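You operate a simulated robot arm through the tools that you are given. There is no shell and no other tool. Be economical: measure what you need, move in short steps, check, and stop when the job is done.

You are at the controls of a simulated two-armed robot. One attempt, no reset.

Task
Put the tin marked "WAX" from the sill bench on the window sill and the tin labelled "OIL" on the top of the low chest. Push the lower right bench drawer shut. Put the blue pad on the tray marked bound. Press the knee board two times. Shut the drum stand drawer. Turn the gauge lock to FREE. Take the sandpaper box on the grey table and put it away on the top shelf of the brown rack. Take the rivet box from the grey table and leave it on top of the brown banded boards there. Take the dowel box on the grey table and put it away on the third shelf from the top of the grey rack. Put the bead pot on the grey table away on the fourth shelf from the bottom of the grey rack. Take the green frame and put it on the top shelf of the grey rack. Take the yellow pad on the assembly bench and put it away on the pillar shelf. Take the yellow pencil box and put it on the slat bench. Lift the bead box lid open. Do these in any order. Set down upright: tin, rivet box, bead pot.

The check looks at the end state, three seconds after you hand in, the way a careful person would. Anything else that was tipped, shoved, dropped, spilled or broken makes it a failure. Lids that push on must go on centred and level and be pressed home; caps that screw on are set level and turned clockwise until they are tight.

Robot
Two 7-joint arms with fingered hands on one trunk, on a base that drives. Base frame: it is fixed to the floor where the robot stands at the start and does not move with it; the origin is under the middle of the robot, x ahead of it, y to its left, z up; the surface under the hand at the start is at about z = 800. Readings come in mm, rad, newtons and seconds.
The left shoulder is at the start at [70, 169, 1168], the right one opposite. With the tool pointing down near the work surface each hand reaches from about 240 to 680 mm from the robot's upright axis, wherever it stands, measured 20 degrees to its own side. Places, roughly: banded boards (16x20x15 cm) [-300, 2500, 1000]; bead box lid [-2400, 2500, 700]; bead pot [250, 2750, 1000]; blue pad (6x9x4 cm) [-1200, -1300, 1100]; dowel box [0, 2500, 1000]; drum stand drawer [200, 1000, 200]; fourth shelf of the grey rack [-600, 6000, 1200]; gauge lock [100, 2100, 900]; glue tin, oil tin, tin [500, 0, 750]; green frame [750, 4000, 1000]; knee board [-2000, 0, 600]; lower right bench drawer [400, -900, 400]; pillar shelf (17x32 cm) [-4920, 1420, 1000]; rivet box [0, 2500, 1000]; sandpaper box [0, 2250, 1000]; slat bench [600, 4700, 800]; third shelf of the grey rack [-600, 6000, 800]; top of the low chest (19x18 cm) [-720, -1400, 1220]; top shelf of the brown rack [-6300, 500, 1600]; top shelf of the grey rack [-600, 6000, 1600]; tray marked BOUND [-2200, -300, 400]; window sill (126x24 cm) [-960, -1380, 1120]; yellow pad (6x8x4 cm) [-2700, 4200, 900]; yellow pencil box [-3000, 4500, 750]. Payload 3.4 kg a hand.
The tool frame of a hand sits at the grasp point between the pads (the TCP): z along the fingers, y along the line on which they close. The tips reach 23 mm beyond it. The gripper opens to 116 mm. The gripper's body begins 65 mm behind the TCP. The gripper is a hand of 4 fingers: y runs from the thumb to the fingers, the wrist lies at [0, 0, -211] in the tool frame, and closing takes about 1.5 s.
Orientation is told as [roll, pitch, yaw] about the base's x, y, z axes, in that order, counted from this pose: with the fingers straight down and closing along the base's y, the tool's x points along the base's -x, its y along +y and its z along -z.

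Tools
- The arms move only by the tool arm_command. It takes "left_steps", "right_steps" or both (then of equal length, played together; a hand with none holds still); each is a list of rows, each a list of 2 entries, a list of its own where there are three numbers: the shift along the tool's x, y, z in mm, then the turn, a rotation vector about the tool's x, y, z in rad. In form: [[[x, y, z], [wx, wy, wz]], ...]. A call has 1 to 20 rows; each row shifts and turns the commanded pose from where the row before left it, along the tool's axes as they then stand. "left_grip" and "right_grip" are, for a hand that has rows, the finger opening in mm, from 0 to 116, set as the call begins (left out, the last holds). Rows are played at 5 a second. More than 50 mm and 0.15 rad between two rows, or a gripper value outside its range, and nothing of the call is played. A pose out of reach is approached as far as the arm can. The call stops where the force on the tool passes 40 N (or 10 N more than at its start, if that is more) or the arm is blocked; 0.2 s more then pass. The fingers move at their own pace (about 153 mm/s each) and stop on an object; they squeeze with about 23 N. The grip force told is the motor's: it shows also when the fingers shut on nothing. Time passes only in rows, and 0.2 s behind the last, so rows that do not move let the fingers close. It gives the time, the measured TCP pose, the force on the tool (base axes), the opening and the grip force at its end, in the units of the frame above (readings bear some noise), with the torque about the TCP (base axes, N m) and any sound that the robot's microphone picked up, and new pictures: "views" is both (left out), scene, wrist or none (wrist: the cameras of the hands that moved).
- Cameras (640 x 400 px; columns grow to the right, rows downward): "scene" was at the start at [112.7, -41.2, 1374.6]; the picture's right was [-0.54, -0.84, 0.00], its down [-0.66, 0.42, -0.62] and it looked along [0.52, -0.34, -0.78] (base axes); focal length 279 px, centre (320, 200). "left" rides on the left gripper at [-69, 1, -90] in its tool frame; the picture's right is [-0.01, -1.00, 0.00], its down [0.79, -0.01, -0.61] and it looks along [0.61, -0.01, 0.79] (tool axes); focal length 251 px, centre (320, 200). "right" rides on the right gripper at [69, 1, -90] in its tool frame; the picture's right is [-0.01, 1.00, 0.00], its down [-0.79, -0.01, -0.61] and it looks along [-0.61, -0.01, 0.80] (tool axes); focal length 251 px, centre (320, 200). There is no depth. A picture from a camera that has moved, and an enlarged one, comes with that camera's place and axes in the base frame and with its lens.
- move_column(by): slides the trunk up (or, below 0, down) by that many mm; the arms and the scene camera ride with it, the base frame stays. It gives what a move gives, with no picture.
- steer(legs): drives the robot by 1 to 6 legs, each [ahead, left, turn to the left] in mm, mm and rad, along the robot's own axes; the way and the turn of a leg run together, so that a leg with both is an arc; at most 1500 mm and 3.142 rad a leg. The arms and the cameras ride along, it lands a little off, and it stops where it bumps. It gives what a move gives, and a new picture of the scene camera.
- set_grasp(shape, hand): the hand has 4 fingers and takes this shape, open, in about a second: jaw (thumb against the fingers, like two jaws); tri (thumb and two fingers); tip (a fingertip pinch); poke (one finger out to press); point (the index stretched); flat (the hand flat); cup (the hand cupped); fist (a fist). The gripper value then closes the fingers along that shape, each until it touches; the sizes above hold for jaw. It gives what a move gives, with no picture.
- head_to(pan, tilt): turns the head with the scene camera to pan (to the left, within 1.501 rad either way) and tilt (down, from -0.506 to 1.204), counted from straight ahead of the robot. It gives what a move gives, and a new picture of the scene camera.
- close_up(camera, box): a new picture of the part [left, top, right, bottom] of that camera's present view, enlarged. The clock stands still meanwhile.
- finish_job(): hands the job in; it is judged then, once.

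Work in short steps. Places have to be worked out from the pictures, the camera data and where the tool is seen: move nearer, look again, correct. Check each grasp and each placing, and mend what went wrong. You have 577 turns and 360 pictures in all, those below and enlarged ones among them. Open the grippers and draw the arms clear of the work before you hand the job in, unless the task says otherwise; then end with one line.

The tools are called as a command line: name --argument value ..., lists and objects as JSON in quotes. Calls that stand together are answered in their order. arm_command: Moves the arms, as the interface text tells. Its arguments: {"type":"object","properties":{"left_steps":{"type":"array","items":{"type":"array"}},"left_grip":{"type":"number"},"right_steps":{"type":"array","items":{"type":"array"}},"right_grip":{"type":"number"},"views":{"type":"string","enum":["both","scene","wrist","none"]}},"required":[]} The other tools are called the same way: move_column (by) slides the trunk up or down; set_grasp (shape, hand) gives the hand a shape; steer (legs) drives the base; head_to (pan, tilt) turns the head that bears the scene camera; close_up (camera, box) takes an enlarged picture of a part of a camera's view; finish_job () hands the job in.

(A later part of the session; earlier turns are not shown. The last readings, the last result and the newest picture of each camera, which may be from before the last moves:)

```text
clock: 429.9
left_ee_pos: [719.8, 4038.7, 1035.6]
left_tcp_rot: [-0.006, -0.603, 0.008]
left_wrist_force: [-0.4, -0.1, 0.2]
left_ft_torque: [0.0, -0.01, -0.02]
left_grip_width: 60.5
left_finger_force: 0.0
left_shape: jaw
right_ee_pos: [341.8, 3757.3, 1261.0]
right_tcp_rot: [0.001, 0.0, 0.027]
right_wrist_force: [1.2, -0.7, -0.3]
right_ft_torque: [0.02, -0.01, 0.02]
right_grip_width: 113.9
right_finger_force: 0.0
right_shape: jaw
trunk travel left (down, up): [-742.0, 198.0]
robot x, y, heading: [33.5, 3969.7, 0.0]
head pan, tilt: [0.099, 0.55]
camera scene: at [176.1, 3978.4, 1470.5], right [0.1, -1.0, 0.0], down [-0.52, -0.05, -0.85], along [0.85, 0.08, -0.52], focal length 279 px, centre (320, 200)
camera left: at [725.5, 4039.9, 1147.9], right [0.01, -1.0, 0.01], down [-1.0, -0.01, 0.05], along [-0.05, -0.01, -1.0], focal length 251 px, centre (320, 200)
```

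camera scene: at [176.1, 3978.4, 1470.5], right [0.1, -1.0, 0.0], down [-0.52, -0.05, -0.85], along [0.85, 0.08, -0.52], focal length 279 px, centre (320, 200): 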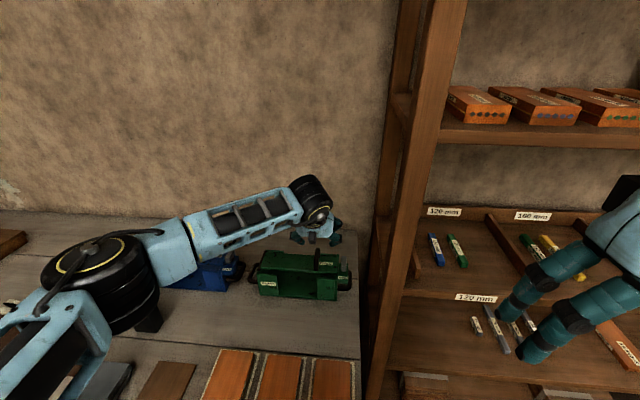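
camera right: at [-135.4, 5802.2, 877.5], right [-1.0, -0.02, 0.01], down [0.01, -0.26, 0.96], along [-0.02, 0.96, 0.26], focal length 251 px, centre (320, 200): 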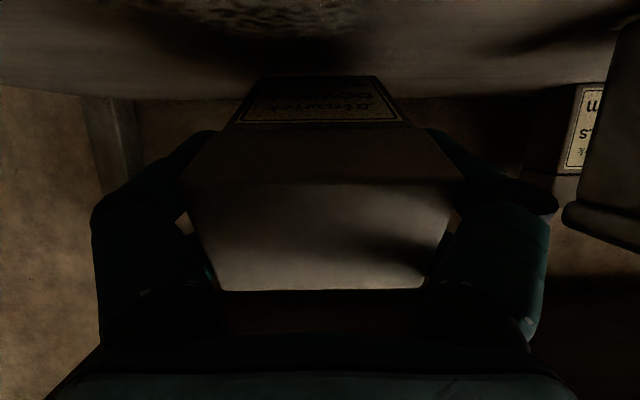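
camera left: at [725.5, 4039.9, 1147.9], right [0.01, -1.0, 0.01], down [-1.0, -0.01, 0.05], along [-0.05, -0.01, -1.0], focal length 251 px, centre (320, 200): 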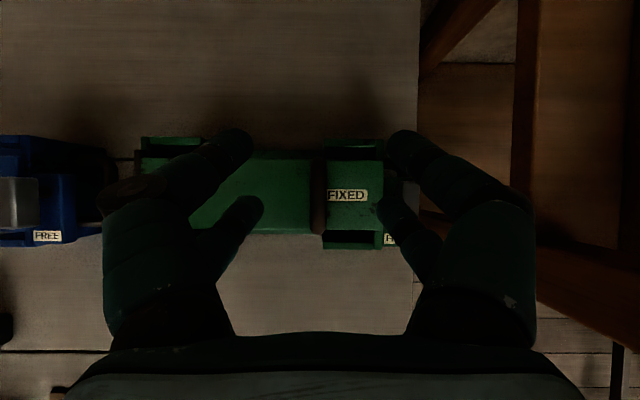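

The handle is centred between the fingers. I'll descend 68 mm and pinch it.

arm_command --left_steps '[[[13, -1, 18.6], [0, 0, 0]], [[13, 0, 18.6], [0, 0, 0]], [[12.8, 0, 18.6], [0, 0, 0]]]' --left_grip 60 --views "none"

arm_command --left_steps '[[[0, 0, 0], [0, 0, 0]], [[0, 0, 0], [0, 0, 0]], [[0, 0, 0], [0, 0, 0]], [[0, 0, 0], [0, 0, 0]], [[0, 0, 0], [0, 0, 0]]]' --left_grip 0 --views "wrist"

```text
clock: 430.7
left_ee_pos: [717.6, 4037.6, 970.1]
left_tcp_rot: [-0.007, -0.606, 0.006]
left_wrist_force: [0.9, -0.1, 4.7]
left_ft_torque: [0.18, -0.04, -0.01]
left_grip_width: 60.6
left_finger_force: 0.1
left_shape: jaw
right_ee_pos: [338.8, 3757.4, 1261.2]
right_tcp_rot: [-0.002, -0.001, 0.026]
right_wrist_force: [-0.4, -0.5, 0.4]
right_ft_torque: [0.04, -0.05, 0.0]
right_grip_width: 113.9
right_finger_force: 0.1
right_shape: jaw
trunk travel left (down, up): [-742.0, 198.0]
robot x, y, heading: [38.0, 3971.5, 0.004]
head pan, tilt: [0.099, 0.55]
```

```text
clock: 431.9
left_ee_pos: [717.0, 4036.0, 972.0]
left_tcp_rot: [-0.005, -0.605, 0.005]
left_wrist_force: [7.7, -8.1, 9.3]
left_ft_torque: [-0.06, -0.42, 0.18]
left_grip_width: 0.6
left_finger_force: 23.2
left_shape: jaw
right_ee_pos: [338.5, 3755.3, 1261.1]
right_tcp_rot: [0.0, -0.001, 0.027]
right_wrist_force: [0.1, -0.5, 0.4]
right_ft_torque: [0.01, 0.01, 0.05]
right_grip_width: 114.5
right_finger_force: 0.1
right_shape: jaw
trunk travel left (down, up): [-742.0, 198.0]
robot x, y, heading: [36.8, 3968.3, 0.001]
head pan, tilt: [0.099, 0.55]
camera left: at [723.0, 4037.3, 1082.2], right [0.01, -1.0, 0.01], down [-1.0, -0.01, 0.05], along [-0.05, -0.01, -1.0], focal length 251 px, centre (320, 200)
```

left: 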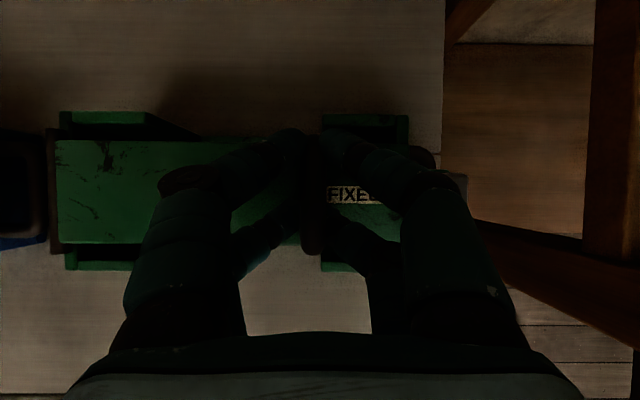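

I'll lift a little to test whether the handle is held.

arm_command --left_steps '[[[-5.7, 0, -8.2], [0, 0, 0]], [[-8.5, 0, -12.3], [0, 0, 0]], [[-8.5, 0, -12.3], [0, 0, 0]]]' --views "both"

```text
clock: 432.7
left_ee_pos: [720.3, 4041.7, 1008.6]
left_tcp_rot: [-0.007, -0.602, 0.009]
left_wrist_force: [5.0, 4.0, -0.5]
left_ft_torque: [0.03, -0.21, 0.06]
left_grip_width: 0.2
left_finger_force: 22.7
left_shape: jaw
right_ee_pos: [341.7, 3757.1, 1259.9]
right_tcp_rot: [-0.002, 0.0, 0.029]
right_wrist_force: [0.3, -0.8, 0.6]
right_ft_torque: [0.01, -0.02, -0.02]
right_grip_width: 113.9
right_finger_force: 0.1
right_shape: jaw
trunk travel left (down, up): [-742.0, 198.0]
robot x, y, heading: [38.3, 3971.1, -0.008]
head pan, tilt: [0.099, 0.55]
camera scene: at [177.3, 3980.3, 1470.2], right [0.1, -1.0, 0.0], down [-0.52, -0.05, -0.85], along [0.85, 0.08, -0.52], focal length 279 px, centre (320, 200)
camera left: at [725.3, 4042.7, 1120.1], right [0.01, -1.0, 0.01], down [-1.0, -0.01, 0.05], along [-0.05, -0.01, -1.0], focal length 251 px, centre (320, 200)
```

scene: 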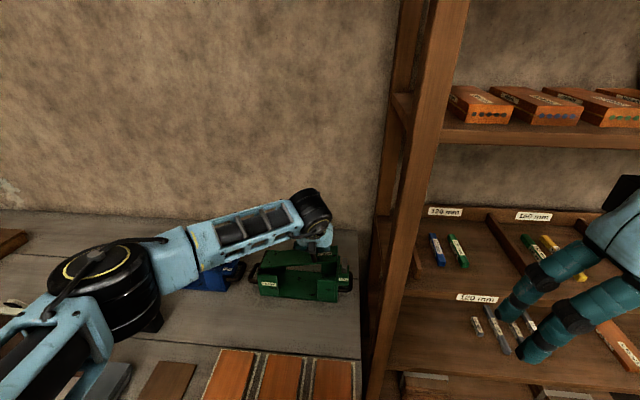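
left: 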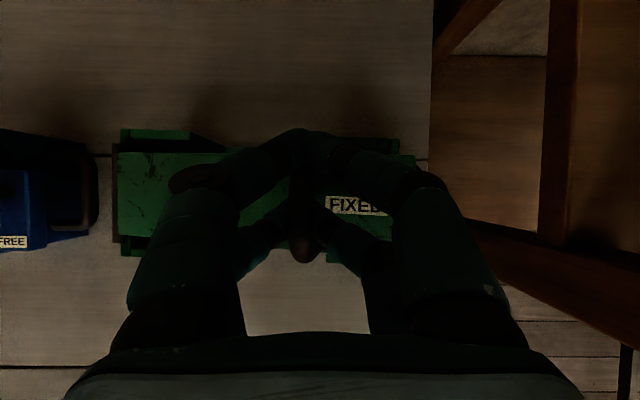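

I'll take a closer look.

close_up --camera "scene" --box '[220, 190, 380, 310]'

close_up --camera "left" --box '[80, 100, 480, 350]'

```text
3.33 times, centred on (300, 250) of scene
camera zoom: at [177.3, 3980.3, 1470.2], right [0.1, -1.0, 0.0], down [-0.52, -0.05, -0.85], along [0.85, 0.08, -0.52], focal length 929 px, centre (387, 33)
```

zoom: 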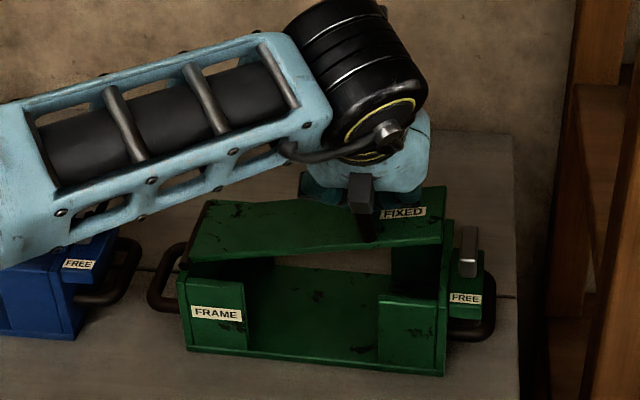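

```text
1.60 times, centred on (280, 225) of left
camera zoom: at [725.3, 4042.7, 1120.1], right [0.01, -1.0, 0.01], down [-1.0, -0.01, 0.05], along [-0.05, -0.01, -1.0], focal length 402 px, centre (384, 160)
```

zoom: 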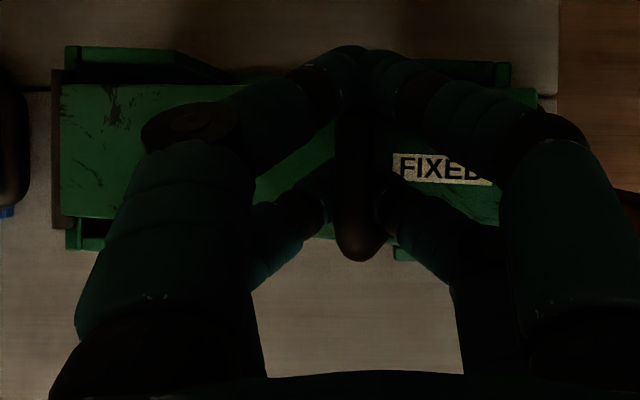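

The top plate is loose (its lock stands at FREE) and lifts out of the frame, so this handle isn't the way to carry it. I'll lower it back exactly where it was.

arm_command --left_steps '[[[8.5, 0, 12.3], [0, 0, 0]], [[8.5, 0, 12.3], [0, 0, 0]], [[4, 0, 5.8], [0, 0, 0]], [[0, 0, 0], [0, 0, 0]]]' --views "both"

close_up --camera "scene" --box '[220, 190, 380, 310]'

```text
clock: 433.7
left_ee_pos: [718.8, 4034.3, 974.6]
left_tcp_rot: [-0.004, -0.607, 0.004]
left_wrist_force: [4.5, -9.6, 8.2]
left_ft_torque: [-0.01, -0.3, 0.03]
left_grip_width: 0.0
left_finger_force: 22.6
left_shape: jaw
right_ee_pos: [338.9, 3754.0, 1261.1]
right_tcp_rot: [0.001, -0.003, 0.025]
right_wrist_force: [-0.2, -0.2, 0.2]
right_ft_torque: [0.02, -0.02, 0.01]
right_grip_width: 113.9
right_finger_force: 0.2
right_shape: jaw
trunk travel left (down, up): [-742.0, 198.0]
robot x, y, heading: [36.0, 3970.6, -0.002]
head pan, tilt: [0.099, 0.55]
camera scene: at [174.4, 3975.2, 1470.8], right [0.1, -1.0, 0.0], down [-0.52, -0.05, -0.85], along [0.85, 0.08, -0.52], focal length 279 px, centre (320, 200)
camera left: at [722.8, 4035.5, 1086.3], right [0.01, -1.0, 0.01], down [-1.0, -0.01, 0.05], along [-0.05, -0.01, -1.0], focal length 251 px, centre (320, 200)
```

scene: 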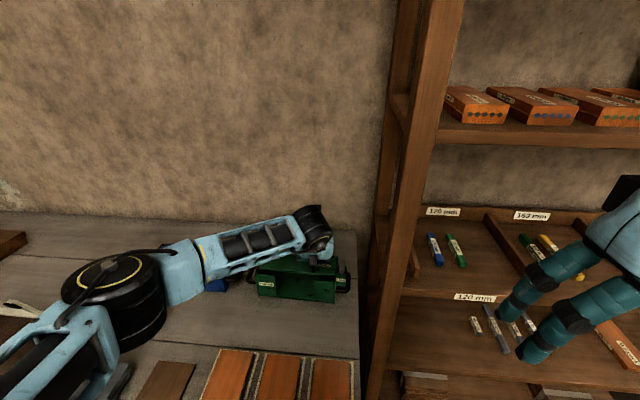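
left: 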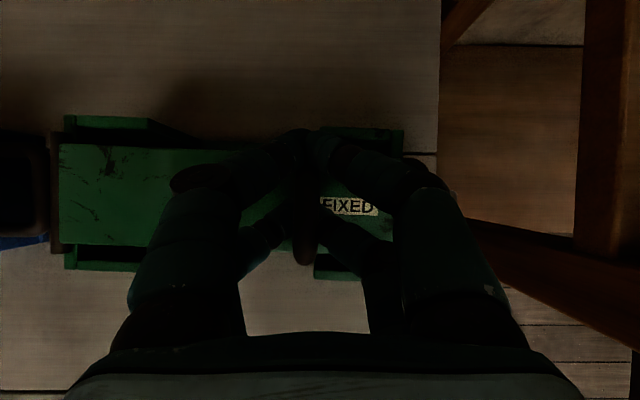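

```text
3.33 times, centred on (300, 250) of scene
camera zoom: at [174.4, 3975.2, 1470.8], right [0.1, -1.0, 0.0], down [-0.52, -0.05, -0.85], along [0.85, 0.08, -0.52], focal length 929 px, centre (387, 33)
```

zoom: 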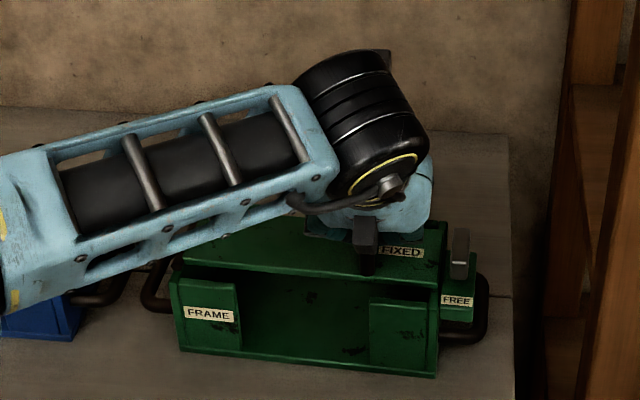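

The plate is seated again. Plan: set the frame's lock to FIXED so the handle carries the whole frame. First I'll release, rise, and look at the lock knob from above.

arm_command --left_steps '[[[0, 0, 0], [0, 0, 0]], [[0, 0, 0], [0, 0, 0]], [[0, 0, 0], [0, 0, 0]], [[-17, 0, -24.6], [0, 0, 0]], [[-17, 0, -24.6], [0, 0, 0]], [[-17, 0, -24.6], [0, 0, 0]], [[-11.4, 0, -16.4], [0, 0, 0]]]' --left_grip 60 --views "wrist"

close_up --camera "left" --box '[80, 100, 480, 300]'

close_up --camera "scene" --box '[240, 210, 380, 310]'

```text
clock: 435.3
left_ee_pos: [717.8, 4037.9, 1083.1]
left_tcp_rot: [-0.008, -0.604, 0.007]
left_wrist_force: [0.1, 0.9, -0.1]
left_ft_torque: [0.01, 0.0, 0.02]
left_grip_width: 59.5
left_finger_force: 0.0
left_shape: jaw
right_ee_pos: [340.6, 3756.9, 1261.0]
right_tcp_rot: [0.0, 0.0, 0.025]
right_wrist_force: [-0.2, 0.3, -0.1]
right_ft_torque: [0.0, -0.01, 0.0]
right_grip_width: 114.0
right_finger_force: 0.1
right_shape: jaw
trunk travel left (down, up): [-742.0, 198.0]
robot x, y, heading: [34.1, 3967.3, -0.003]
head pan, tilt: [0.099, 0.55]
camera left: at [723.1, 4039.8, 1195.5], right [0.01, -1.0, 0.01], down [-1.0, -0.01, 0.05], along [-0.05, -0.01, -1.0], focal length 251 px, centre (320, 200)
```

left: 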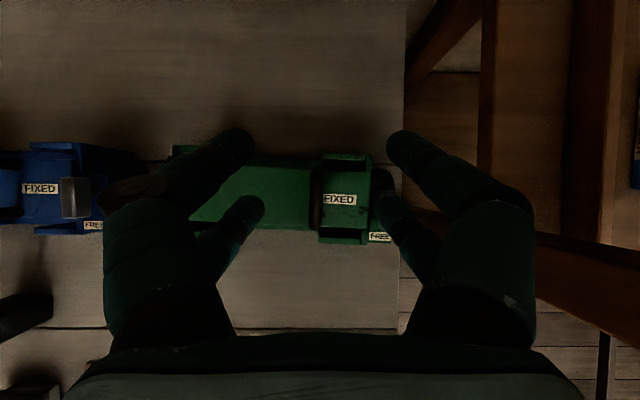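

```text
1.60 times, centred on (280, 200) of left
camera zoom: at [723.1, 4039.8, 1195.5], right [0.01, -1.0, 0.01], down [-1.0, -0.01, 0.05], along [-0.05, -0.01, -1.0], focal length 402 px, centre (384, 200)
```

zoom: 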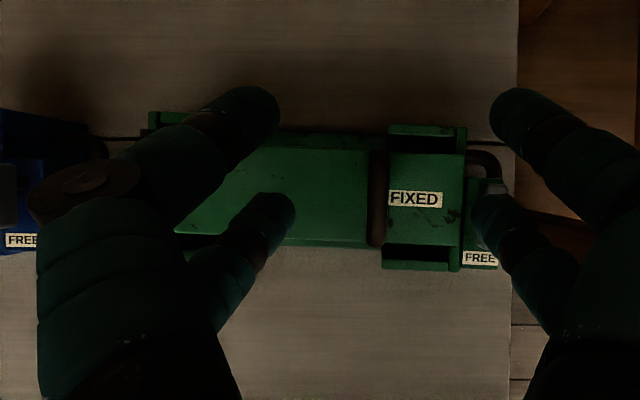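

```text
4.00 times, centred on (310, 260) of scene
camera zoom: at [174.9, 3978.9, 1470.5], right [0.1, -1.0, 0.0], down [-0.52, -0.05, -0.85], along [0.85, 0.08, -0.52], focal length 1114 px, centre (360, -40)
```

zoom: 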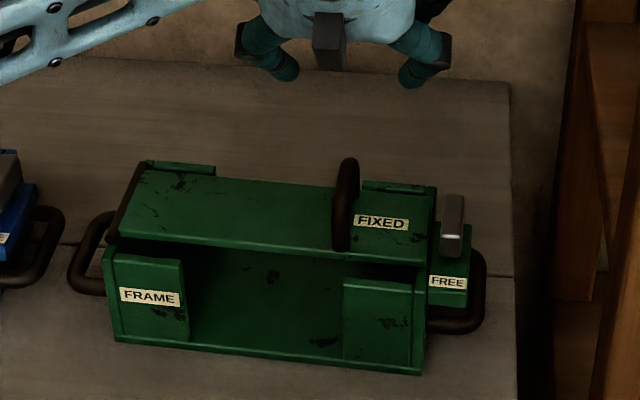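

The plate carries FIXED and the knob on the end block points at FREE. The knob is at x 685..725, y 3972, z 940..968. I'll close the fingers and lower them on its outer side, near its front end.

arm_command --left_steps '[[[8, -32, -5.7], [0, 0, 0]], [[8, -32, -5.7], [0, 0, 0]], [[0, -31, 0], [0, 0, 0]], [[17, 0, 24.6], [0, 0, 0]], [[17, 0, 24.6], [0, 0, 0]], [[14.3, 0, 20.5], [0, 0, 0]]]' --left_grip 0 --views "wrist"

close_up --camera "scene" --box '[260, 200, 400, 300]'

```text
clock: 436.7
left_ee_pos: [700.4, 3941.9, 999.7]
left_tcp_rot: [-0.007, -0.603, 0.005]
left_wrist_force: [-0.1, -0.8, 0.2]
left_ft_torque: [0.02, 0.0, 0.0]
left_grip_width: 0.1
left_finger_force: 22.4
left_shape: jaw
right_ee_pos: [341.1, 3756.4, 1262.4]
right_tcp_rot: [0.0, -0.002, 0.025]
right_wrist_force: [-0.2, 1.1, 0.2]
right_ft_torque: [-0.02, -0.02, 0.0]
right_grip_width: 113.8
right_finger_force: 0.1
right_shape: jaw
trunk travel left (down, up): [-742.0, 198.0]
robot x, y, heading: [37.5, 3969.4, 0.004]
head pan, tilt: [0.099, 0.55]
camera left: at [705.4, 3943.5, 1110.2], right [0.01, -1.0, 0.01], down [-1.0, -0.01, 0.05], along [-0.05, -0.01, -1.0], focal length 251 px, centre (320, 200)
```

left: 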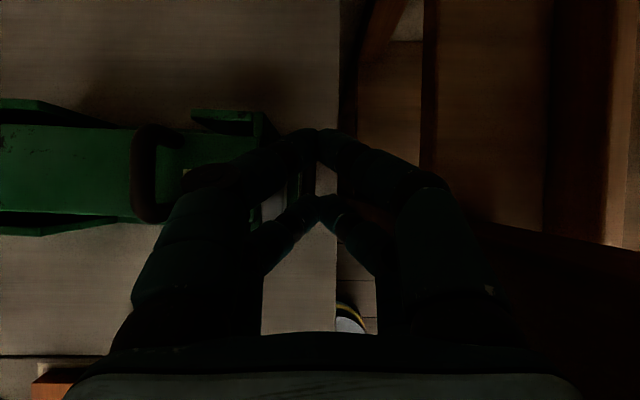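

```text
4.00 times, centred on (330, 250) of scene
camera zoom: at [175.4, 3978.2, 1470.5], right [0.1, -1.0, 0.0], down [-0.52, -0.05, -0.85], along [0.85, 0.08, -0.52], focal length 1114 px, centre (280, 0)
```

zoom: 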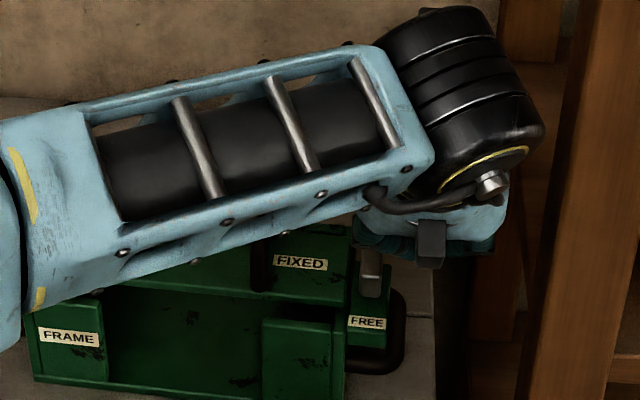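

The fingertips are beside the knob. I'll lower 22 mm and sweep along the arc toward FIXED.

arm_command --left_steps '[[[12.5, 0, 18], [0, 0, 0]], [[0, 14, 0], [0, 0, 0]], [[3.3, 11.4, -2.3], [0, 0, 0]], [[-0.4, 12, 0.3], [0, 0, 0]]]' --views "wrist"

```text
clock: 437.7
left_ee_pos: [693.8, 3979.5, 977.7]
left_tcp_rot: [-0.007, -0.602, 0.005]
left_wrist_force: [-0.5, -0.5, -0.4]
left_ft_torque: [-0.02, -0.02, 0.01]
left_grip_width: 0.3
left_finger_force: 22.8
left_shape: jaw
right_ee_pos: [340.4, 3756.7, 1261.4]
right_tcp_rot: [0.0, -0.002, 0.026]
right_wrist_force: [0.3, -0.1, 0.0]
right_ft_torque: [-0.02, 0.0, 0.0]
right_grip_width: 114.1
right_finger_force: 0.0
right_shape: jaw
trunk travel left (down, up): [-742.0, 198.0]
robot x, y, heading: [37.2, 3968.4, -0.005]
head pan, tilt: [0.099, 0.55]
camera left: at [699.8, 3980.9, 1088.7], right [0.01, -1.0, 0.01], down [-1.0, -0.01, 0.05], along [-0.05, -0.01, -1.0], focal length 251 px, centre (320, 200)
```

left: 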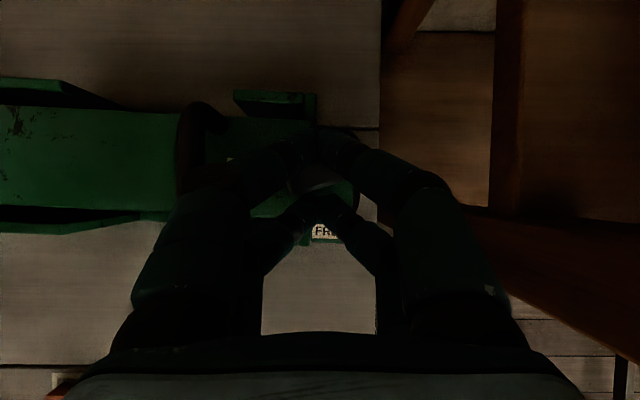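

The knob is turning. I'll finish the arc with a small push toward +x.

arm_command --left_steps '[[[-4.7, 11, 3.2], [0, 0, 0]], [[-6.8, 7, 4.7], [0, 0, 0]], [[-3.3, 0, 2.3], [0, 0, 0]], [[-3.3, 0, 2.3], [0, 0, 0]], [[-3.3, 0, 2.3], [0, 0, 0]]]' --views "wrist"

```text
clock: 438.9
left_ee_pos: [719.7, 3998.4, 978.2]
left_tcp_rot: [-0.007, -0.604, 0.007]
left_wrist_force: [-3.5, -0.1, -0.4]
left_ft_torque: [-0.01, 0.09, -0.02]
left_grip_width: 0.0
left_finger_force: 22.9
left_shape: jaw
right_ee_pos: [338.7, 3756.6, 1261.6]
right_tcp_rot: [0.0, -0.001, 0.027]
right_wrist_force: [-1.5, 0.3, 0.2]
right_ft_torque: [0.02, -0.01, 0.0]
right_grip_width: 114.1
right_finger_force: 0.1
right_shape: jaw
trunk travel left (down, up): [-742.0, 198.0]
robot x, y, heading: [39.0, 3971.1, -0.002]
head pan, tilt: [0.099, 0.55]
camera left: at [725.9, 4000.0, 1089.9], right [0.01, -1.0, 0.01], down [-1.0, -0.01, 0.05], along [-0.05, -0.01, -1.0], focal length 251 px, centre (320, 200)
```

left: 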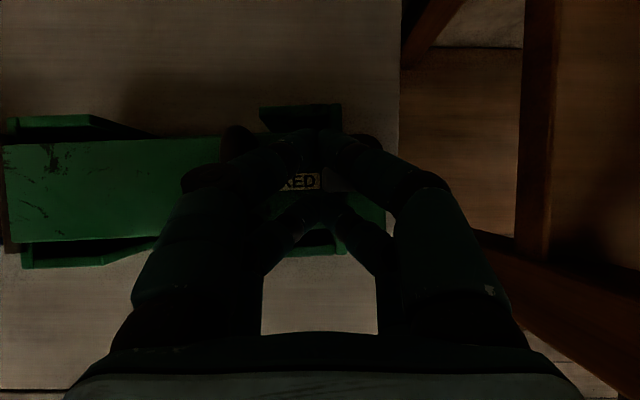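

A slight resistance is appearing. I'll push a few mm more to the stop.

arm_command --left_steps '[[[-2.5, 0, 1.7], [0, 0, 0]], [[-2.5, 0, 1.7], [0, 0, 0]], [[-2.5, 0, 1.7], [0, 0, 0]]]' --views "none"

arm_command --left_steps '[[[8, 0, -6], [0, 0, 0]], [[-17, 0, -24.6], [0, 0, 0]], [[-17, 0, -24.6], [0, 0, 0]], [[-17, 0, -24.6], [0, 0, 0]], [[0, -40, 0], [0, 0, 0]], [[0, -40, 0], [0, 0, 0]]]' --views "none"

close_up --camera "scene" --box '[260, 200, 400, 300]'

close_up --camera "left" --box '[0, 50, 400, 300]'

```text
clock: 439.7
left_ee_pos: [729.3, 3996.6, 978.8]
left_tcp_rot: [-0.008, -0.603, 0.008]
left_wrist_force: [-4.0, -0.9, 1.0]
left_ft_torque: [-0.01, 0.11, -0.03]
left_grip_width: 0.0
left_finger_force: 23.3
left_shape: jaw
right_ee_pos: [338.9, 3757.4, 1261.6]
right_tcp_rot: [0.0, -0.002, 0.027]
right_wrist_force: [0.3, -0.5, 0.3]
right_ft_torque: [0.0, 0.03, -0.02]
right_grip_width: 113.9
right_finger_force: 0.1
right_shape: jaw
trunk travel left (down, up): [-742.0, 198.0]
robot x, y, heading: [36.0, 3970.7, -0.005]
head pan, tilt: [0.099, 0.55]
```

```text
clock: 441.1
left_ee_pos: [719.6, 3914.7, 1068.3]
left_tcp_rot: [-0.003, -0.604, 0.004]
left_wrist_force: [0.2, -1.3, 0.2]
left_ft_torque: [0.04, 0.01, 0.0]
left_grip_width: 0.1
left_finger_force: 22.5
left_shape: jaw
right_ee_pos: [339.7, 3754.9, 1260.7]
right_tcp_rot: [0.003, -0.001, 0.025]
right_wrist_force: [0.8, 0.0, -0.6]
right_ft_torque: [-0.02, 0.01, 0.0]
right_grip_width: 114.2
right_finger_force: 0.1
right_shape: jaw
trunk travel left (down, up): [-742.0, 198.0]
robot x, y, heading: [36.8, 3966.8, -0.001]
head pan, tilt: [0.099, 0.55]
```

```text
4.00 times, centred on (330, 250) of scene
camera zoom: at [174.8, 3975.2, 1470.6], right [0.1, -1.0, 0.0], down [-0.52, -0.05, -0.85], along [0.85, 0.08, -0.52], focal length 1114 px, centre (280, 0)
```

zoom: 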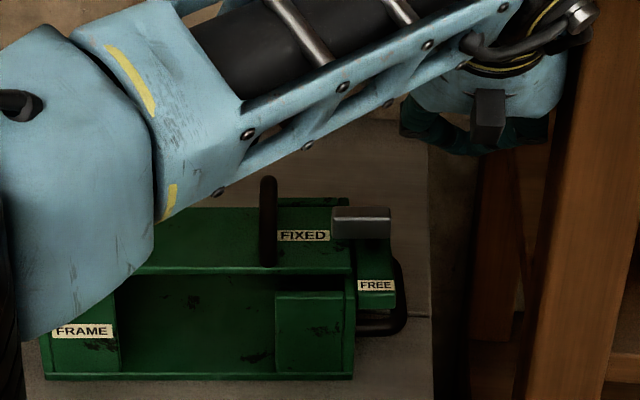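

```text
1.60 times, centred on (200, 175) of left
camera zoom: at [725.6, 3916.9, 1179.7], right [0.01, -1.0, 0.01], down [-1.0, -0.01, 0.05], along [-0.05, -0.01, -1.0], focal length 402 px, centre (512, 240)
```

zoom: 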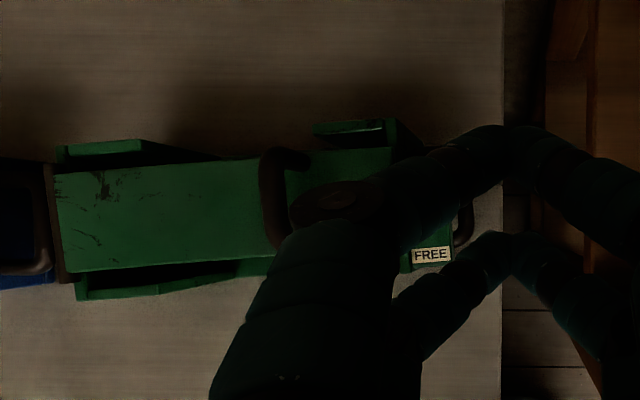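

The knob now points at FIXED; the frame turned slightly in the process. I'll return above the handle and look.

arm_command --left_steps '[[[0, 41, 0], [0, 0, 0]], [[0, 41, 0], [0, 0, 0]], [[0, 41, 0], [0, 0, 0]]]' --left_grip 60 --views "wrist"

close_up --camera "left" --box '[100, 100, 500, 300]'

```text
clock: 441.9
left_ee_pos: [716.3, 4043.3, 1068.3]
left_tcp_rot: [-0.009, -0.604, 0.007]
left_wrist_force: [-0.1, -0.2, -0.5]
left_ft_torque: [-0.01, 0.0, 0.01]
left_grip_width: 59.4
left_finger_force: 0.0
left_shape: jaw
right_ee_pos: [340.0, 3758.4, 1263.0]
right_tcp_rot: [-0.003, -0.002, 0.027]
right_wrist_force: [-0.2, -0.7, 0.3]
right_ft_torque: [0.03, 0.01, 0.03]
right_grip_width: 114.0
right_finger_force: 0.2
right_shape: jaw
trunk travel left (down, up): [-742.0, 198.0]
robot x, y, heading: [35.8, 3972.4, -0.002]
head pan, tilt: [0.099, 0.55]
camera left: at [721.3, 4046.4, 1179.1], right [0.01, -1.0, 0.01], down [-1.0, -0.01, 0.05], along [-0.05, -0.01, -1.0], focal length 251 px, centre (320, 200)
```

left: 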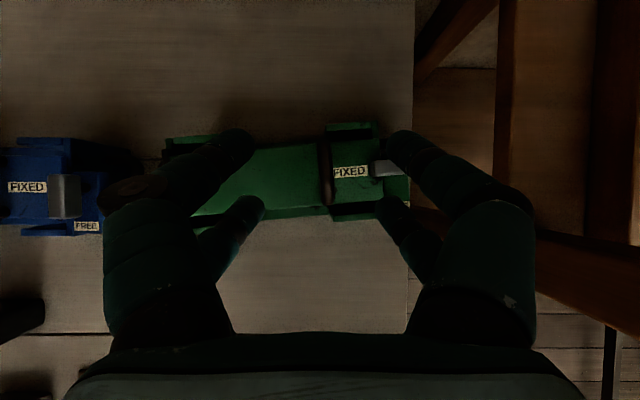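

```text
1.60 times, centred on (300, 200) of left
camera zoom: at [721.3, 4046.4, 1179.1], right [0.01, -1.0, 0.01], down [-1.0, -0.01, 0.05], along [-0.05, -0.01, -1.0], focal length 402 px, centre (352, 200)
```

zoom: 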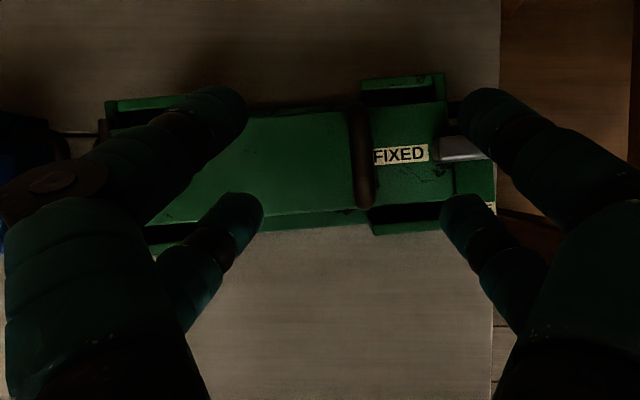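

The handle is now centred at (732,4042), turned about 0.1 rad. I'll align, descend and pinch again.

arm_command --left_steps '[[[-12.3, -1, 8.5], [-0.055, 0, -0.08]], [[19, 0, 27], [0, 0, 0]], [[19, 0, 27], [0, 0, 0]], [[18, 0, 26], [0, 0, 0]]]' --left_grip 60 --views "none"

arm_command --left_steps '[[[0, 0, 0], [0, 0, 0]], [[0, 0, 0], [0, 0, 0]], [[0, 0, 0], [0, 0, 0]], [[0, 0, 0], [0, 0, 0]], [[-5.7, 0, -8.2], [0, 0, 0]], [[-8.5, 0, -12.3], [0, 0, 0]], [[-8.5, 0, -12.3], [0, 0, 0]]]' --left_grip 0 --views "scene"

close_up --camera "scene" --box '[220, 190, 380, 310]'

```text
clock: 442.9
left_ee_pos: [731.5, 4039.3, 970.1]
left_tcp_rot: [-0.007, -0.606, 0.104]
left_wrist_force: [1.1, 0.9, 4.8]
left_ft_torque: [0.24, 0.01, -0.1]
left_grip_width: 58.9
left_finger_force: 0.1
left_shape: jaw
right_ee_pos: [338.1, 3756.2, 1260.2]
right_tcp_rot: [0.0, 0.001, 0.025]
right_wrist_force: [-0.2, -0.4, -0.9]
right_ft_torque: [0.02, 0.0, 0.02]
right_grip_width: 113.9
right_finger_force: 0.0
right_shape: jaw
trunk travel left (down, up): [-742.0, 198.0]
robot x, y, heading: [36.9, 3971.3, 0.0]
head pan, tilt: [0.099, 0.55]
```

```text
clock: 444.5
left_ee_pos: [733.5, 4039.6, 1006.7]
left_tcp_rot: [-0.006, -0.6, 0.104]
left_wrist_force: [0.2, 0.8, -12.8]
left_ft_torque: [-0.03, -0.28, 0.05]
left_grip_width: 0.0
left_finger_force: 22.7
left_shape: jaw
right_ee_pos: [341.9, 3756.9, 1259.9]
right_tcp_rot: [-0.001, -0.001, 0.026]
right_wrist_force: [-0.5, 0.3, -0.6]
right_ft_torque: [0.03, -0.02, -0.01]
right_grip_width: 113.7
right_finger_force: 0.1
right_shape: jaw
trunk travel left (down, up): [-742.0, 198.0]
robot x, y, heading: [37.4, 3968.3, -0.003]
head pan, tilt: [0.099, 0.55]
camera scene: at [176.7, 3978.5, 1470.2], right [0.1, -1.0, 0.0], down [-0.52, -0.05, -0.85], along [0.85, 0.08, -0.52], focal length 279 px, centre (320, 200)
```

scene: 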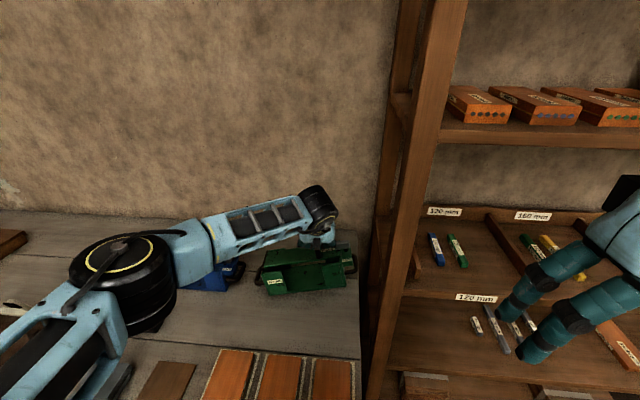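

```text
3.33 times, centred on (300, 250) of scene
camera zoom: at [176.7, 3978.5, 1470.2], right [0.1, -1.0, 0.0], down [-0.52, -0.05, -0.85], along [0.85, 0.08, -0.52], focal length 929 px, centre (387, 33)
```

zoom: 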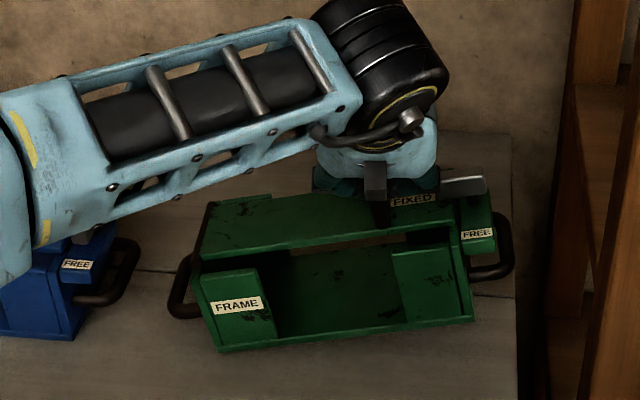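

Now the whole frame comes up (13 N), with its left end hanging a bit. I'll lift further.

arm_command --left_steps '[[[-17, 0, -24.6], [0, 0, 0]], [[-22.8, 0, -32.8], [0, 0, 0]], [[-22.8, 0, -32.8], [0, 0, 0]], [[-22.8, 0, -32.8], [0, 0, 0]]]' --views "both"

```text
clock: 445.5
left_ee_pos: [736.1, 4040.3, 1156.8]
left_tcp_rot: [-0.007, -0.601, 0.103]
left_wrist_force: [-1.0, 0.8, -15.3]
left_ft_torque: [-0.06, -0.19, -0.01]
left_grip_width: 0.0
left_finger_force: 22.7
left_shape: jaw
right_ee_pos: [342.1, 3758.2, 1261.1]
right_tcp_rot: [0.001, 0.0, 0.027]
right_wrist_force: [-0.8, -0.3, 0.6]
right_ft_torque: [0.04, 0.0, 0.03]
right_grip_width: 114.1
right_finger_force: 0.0
right_shape: jaw
trunk travel left (down, up): [-742.0, 198.0]
robot x, y, heading: [37.5, 3969.3, -0.005]
head pan, tilt: [0.099, 0.55]
camera scene: at [177.4, 3979.4, 1470.2], right [0.1, -1.0, 0.0], down [-0.52, -0.05, -0.85], along [0.85, 0.08, -0.52], focal length 279 px, centre (320, 200)
camera left: at [742.7, 4042.6, 1269.2], right [0.11, -0.99, 0.01], down [-0.99, -0.11, 0.05], along [-0.05, -0.02, -1.0], focal length 251 px, centre (320, 200)
```

scene: 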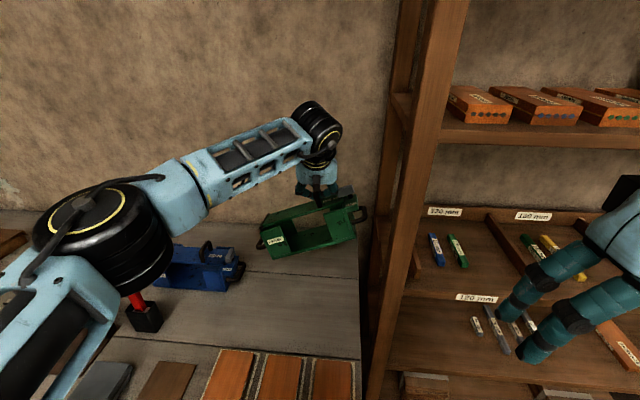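
left: 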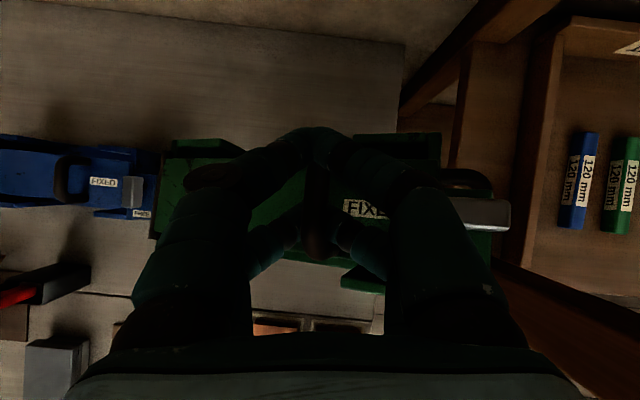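

Held firmly, drooping only slightly. I'll back away from the bench, draw the arm in and turn toward the grey rack.

steer --legs '[[-380, 0, 0]]'

arm_command --left_steps '[[[32.8, 0, -22.8], [0, 0, 0]], [[32.8, 0, -22.8], [0, 0, 0]], [[32.8, 0, -22.8], [0, 0, 0]], [[32.8, 0, -22.8], [0, 0, 0]], [[32.8, 0, -22.8], [0, 0, 0]]]' --views "none"

steer --legs '[[0, 0, 1.571], [900, 0, 0]]'

move_column --by 198

head_to --pan 0 --tilt 0.15

```text
clock: 447.9
left_ee_pos: [355.6, 4036.9, 1154.8]
left_tcp_rot: [-0.007, -0.598, 0.097]
left_wrist_force: [1.5, -0.6, -15.9]
left_ft_torque: [-0.05, -0.24, -0.01]
left_grip_width: 0.0
left_finger_force: 22.9
left_shape: jaw
right_ee_pos: [-40.7, 3756.1, 1259.8]
right_tcp_rot: [0.001, 0.003, 0.019]
right_wrist_force: [0.8, 0.2, -0.8]
right_ft_torque: [-0.02, 0.01, 0.0]
right_grip_width: 114.1
right_finger_force: 0.1
right_shape: jaw
trunk travel left (down, up): [-742.0, 198.0]
robot x, y, heading: [-348.0, 3973.1, -0.011]
head pan, tilt: [0.099, 0.55]
camera scene: at [-203.3, 3980.5, 1469.9], right [0.09, -1.0, 0.0], down [-0.52, -0.05, -0.85], along [0.85, 0.08, -0.53], focal length 279 px, centre (320, 200)
```

scene: 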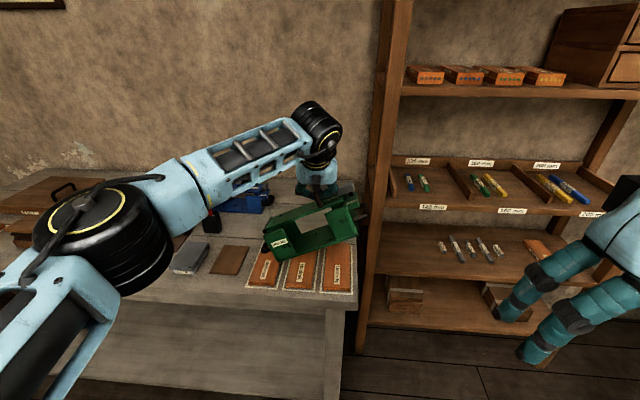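

```text
clock: 449.1
left_ee_pos: [151.7, 4019.5, 1159.7]
left_tcp_rot: [-0.007, -0.601, 0.097]
left_wrist_force: [-1.9, 0.6, -14.4]
left_ft_torque: [-0.01, -0.15, 0.02]
left_grip_width: 0.1
left_finger_force: 23.4
left_shape: jaw
right_ee_pos: [-45.2, 3756.6, 1260.8]
right_tcp_rot: [0.001, -0.001, 0.018]
right_wrist_force: [-0.8, 0.1, 0.3]
right_ft_torque: [0.0, -0.02, 0.05]
right_grip_width: 113.9
right_finger_force: 0.1
right_shape: jaw
trunk travel left (down, up): [-742.0, 198.0]
robot x, y, heading: [-349.3, 3971.6, -0.008]
head pan, tilt: [0.099, 0.55]
```

```text
clock: 457.8
left_ee_pos: [-431.2, 5381.9, 1159.9]
left_tcp_rot: [-0.007, -0.601, 1.702]
left_wrist_force: [0.3, -0.9, -14.0]
left_ft_torque: [0.2, -0.03, 0.02]
left_grip_width: 0.3
left_finger_force: 23.2
left_shape: jaw
right_ee_pos: [-164.5, 5192.9, 1259.7]
right_tcp_rot: [0.002, 0.001, 1.625]
right_wrist_force: [0.1, 0.1, -0.1]
right_ft_torque: [-0.02, -0.02, -0.01]
right_grip_width: 114.1
right_finger_force: 0.0
right_shape: jaw
trunk travel left (down, up): [-742.0, 198.0]
robot x, y, heading: [-369.0, 4883.1, 1.602]
head pan, tilt: [0.099, 0.55]
camera scene: at [-381.5, 5024.2, 1470.4], right [0.99, 0.12, 0.0], down [0.07, -0.52, -0.85], along [-0.11, 0.85, -0.52], focal length 279 px, centre (320, 200)
```

scene: 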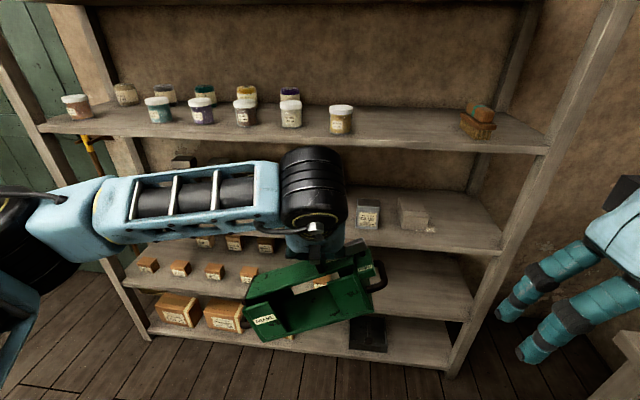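

```text
clock: 459.9
left_ee_pos: [-431.9, 5383.1, 1357.9]
left_tcp_rot: [-0.006, -0.601, 1.702]
left_wrist_force: [0.2, 0.3, -14.8]
left_ft_torque: [0.22, -0.02, 0.01]
left_grip_width: 0.1
left_finger_force: 23.1
left_shape: jaw
right_ee_pos: [-162.8, 5195.0, 1459.4]
right_tcp_rot: [-0.001, 0.0, 1.624]
right_wrist_force: [-0.1, -0.5, 0.6]
right_ft_torque: [-0.02, 0.02, -0.01]
right_grip_width: 113.5
right_finger_force: 0.0
right_shape: jaw
trunk travel left (down, up): [-940.0, 0.0]
robot x, y, heading: [-368.6, 4884.4, 1.593]
head pan, tilt: [0.099, 0.55]
```

```text
clock: 460.8
left_ee_pos: [-432.5, 5383.2, 1356.9]
left_tcp_rot: [-0.006, -0.601, 1.703]
left_wrist_force: [-0.3, 0.2, -14.8]
left_ft_torque: [0.26, -0.03, -0.02]
left_grip_width: 0.1
left_finger_force: 22.5
left_shape: jaw
right_ee_pos: [-163.3, 5195.3, 1458.2]
right_tcp_rot: [-0.001, 0.001, 1.624]
right_wrist_force: [0.1, 0.2, 0.4]
right_ft_torque: [0.03, 0.0, -0.04]
right_grip_width: 113.9
right_finger_force: 0.1
right_shape: jaw
trunk travel left (down, up): [-940.0, 0.0]
robot x, y, heading: [-367.8, 4882.0, 1.598]
head pan, tilt: [0.0, 0.15]
camera scene: at [-372.8, 5029.3, 1705.1], right [1.0, 0.03, 0.0], down [0.0, -0.15, -0.99], along [-0.03, 0.99, -0.15], focal length 279 px, centre (320, 200)
```

scene: 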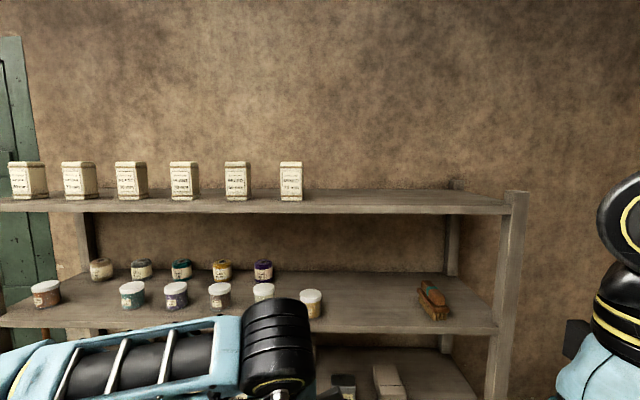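

The top shelf surface is at z about 1578, so I need the hand at about 1765. I'll raise the arm in steps and see how far it reaches.

arm_command --left_steps '[[[-20, 0, -36], [0, 0, 0]], [[-20, 0, -36], [0, 0, 0]], [[-20, 0, -36], [0, 0, 0]], [[-20, 0, -36], [0, 0, 0]], [[-20, 0, -36], [0, 0, 0]], [[-20, 0, -36], [0, 0, 0]], [[-20, 0, -36], [0, 0, 0]], [[-20, 0, -36], [0, 0, 0]], [[-20, 0, -36], [0, 0, 0]], [[-20, 0, -36], [0, 0, 0]]]' --views "scene"

```text
clock: 463.0
left_ee_pos: [-427.3, 5341.1, 1731.0]
left_tcp_rot: [-0.003, -0.601, 1.698]
left_wrist_force: [0.8, -0.5, -14.0]
left_ft_torque: [0.24, -0.03, 0.04]
left_grip_width: 0.0
left_finger_force: 22.9
left_shape: jaw
left hand out of reach, approached as far as the arm can: row 10
right_ee_pos: [-161.2, 5193.1, 1459.2]
right_tcp_rot: [0.001, 0.001, 1.625]
right_wrist_force: [0.3, 0.7, -0.4]
right_ft_torque: [-0.01, 0.05, 0.01]
right_grip_width: 114.3
right_finger_force: 0.0
right_shape: jaw
trunk travel left (down, up): [-940.0, 0.0]
robot x, y, heading: [-366.0, 4884.8, 1.598]
head pan, tilt: [0.0, 0.15]
camera scene: at [-370.2, 5027.2, 1705.4], right [1.0, 0.03, 0.0], down [0.0, -0.15, -0.99], along [-0.03, 0.99, -0.15], focal length 279 px, centre (320, 200)
```

scene: 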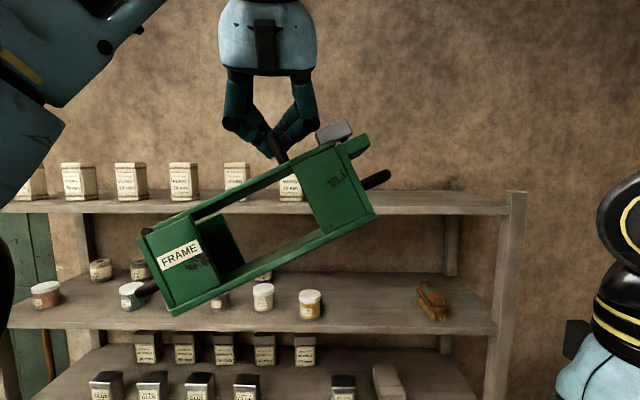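

The frame hangs with about 0.44 rad droop, so I need more height. Tilting the hand further forward lowers the wrist and gains reach, so I'll do that gradually and watch the frame.

arm_command --left_steps '[[[0, 0, 0], [0, -0.07, 0]], [[0, 0, 0], [0, -0.07, 0]], [[0, 0, 0], [0, -0.07, 0]], [[0, 0, 0], [0, -0.07, 0]], [[0, 0, 0], [0, -0.07, 0]], [[0, 0, 0], [0, -0.07, 0]]]' --views "scene"

```text
clock: 464.4
left_ee_pos: [-431.1, 5341.6, 1731.3]
left_tcp_rot: [-0.011, -1.022, 1.706]
left_wrist_force: [0.3, -0.9, -14.4]
left_ft_torque: [0.04, -0.06, 0.0]
left_grip_width: 0.0
left_finger_force: 23.1
left_shape: jaw
right_ee_pos: [-162.8, 5194.5, 1459.6]
right_tcp_rot: [0.0, 0.0, 1.626]
right_wrist_force: [-0.5, -0.3, -0.3]
right_ft_torque: [-0.04, 0.0, 0.01]
right_grip_width: 114.0
right_finger_force: 0.1
right_shape: jaw
trunk travel left (down, up): [-940.0, 0.0]
robot x, y, heading: [-366.9, 4883.6, 1.598]
head pan, tilt: [0.0, 0.15]
camera scene: at [-373.4, 5028.3, 1705.3], right [1.0, 0.03, 0.0], down [0.0, -0.15, -0.99], along [-0.03, 0.99, -0.15], focal length 279 px, centre (320, 200)
```

scene: 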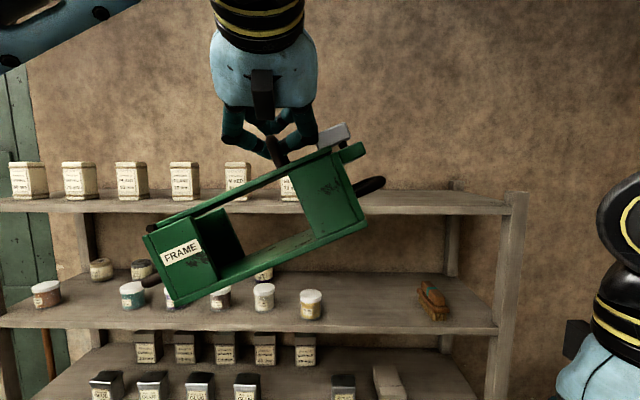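

Fine: the frame hangs as before. I'll raise another 70 mm.

arm_command --left_steps '[[[-17, 0, -10.5], [0, 0, 0]], [[-17, 0, -10.5], [0, 0, 0]], [[-17, 0, -10.5], [0, 0, 0]], [[-8.5, 0, -5.2], [0, 0, 0]]]' --views "scene"

```text
clock: 465.4
left_ee_pos: [-431.4, 5344.3, 1801.3]
left_tcp_rot: [-0.009, -1.021, 1.705]
left_wrist_force: [0.4, 0.0, -14.6]
left_ft_torque: [0.04, -0.05, 0.01]
left_grip_width: 0.0
left_finger_force: 22.9
left_shape: jaw
right_ee_pos: [-162.2, 5194.5, 1458.7]
right_tcp_rot: [0.002, 0.0, 1.625]
right_wrist_force: [0.1, 0.1, 0.7]
right_ft_torque: [-0.03, 0.02, 0.02]
right_grip_width: 114.0
right_finger_force: 0.0
right_shape: jaw
trunk travel left (down, up): [-940.0, 0.0]
robot x, y, heading: [-365.8, 4881.4, 1.597]
head pan, tilt: [0.0, 0.15]
camera scene: at [-371.9, 5028.8, 1705.2], right [1.0, 0.03, 0.0], down [0.0, -0.15, -0.99], along [-0.03, 0.99, -0.15], focal length 279 px, centre (320, 200)
```

scene: 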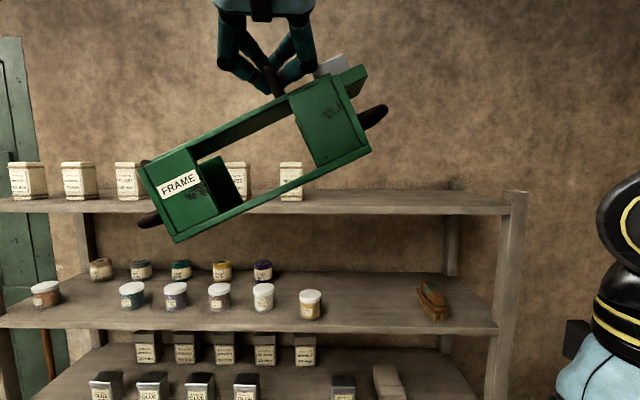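

The lowest corner now clears the shelf by about 30 mm. I'll straighten the heading, shift right and approach partway.

steer --legs '[[0, 0, -0.13], [0, -182, 0], [380, 0, 0]]'

```text
clock: 469.5
left_ee_pos: [-147.8, 5707.1, 1802.6]
left_tcp_rot: [-0.01, -1.023, 1.579]
left_wrist_force: [-0.3, -1.0, -14.5]
left_ft_torque: [-0.01, -0.02, 0.04]
left_grip_width: 0.0
left_finger_force: 22.8
left_shape: jaw
right_ee_pos: [97.9, 5526.0, 1459.3]
right_tcp_rot: [-0.001, -0.003, 1.496]
right_wrist_force: [0.3, -1.2, -0.3]
right_ft_torque: [0.01, -0.04, 0.01]
right_grip_width: 114.2
right_finger_force: 0.1
right_shape: jaw
trunk travel left (down, up): [-940.0, 0.0]
robot x, y, heading: [-144.5, 5250.3, 1.468]
head pan, tilt: [0.0, 0.15]
camera scene: at [-130.1, 5387.5, 1705.6], right [0.99, -0.1, 0.0], down [-0.02, -0.15, -0.99], along [0.1, 0.98, -0.15], focal length 279 px, centre (320, 200)
```

scene: 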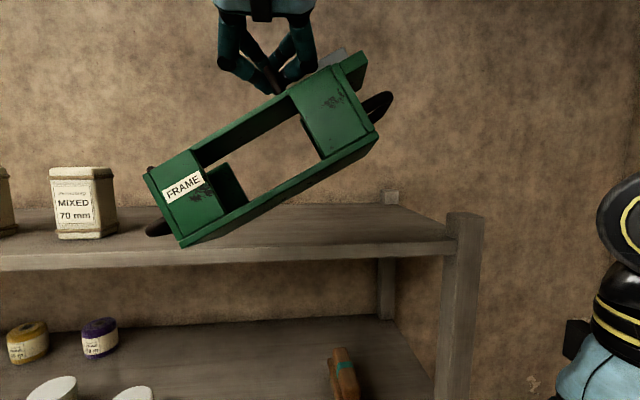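

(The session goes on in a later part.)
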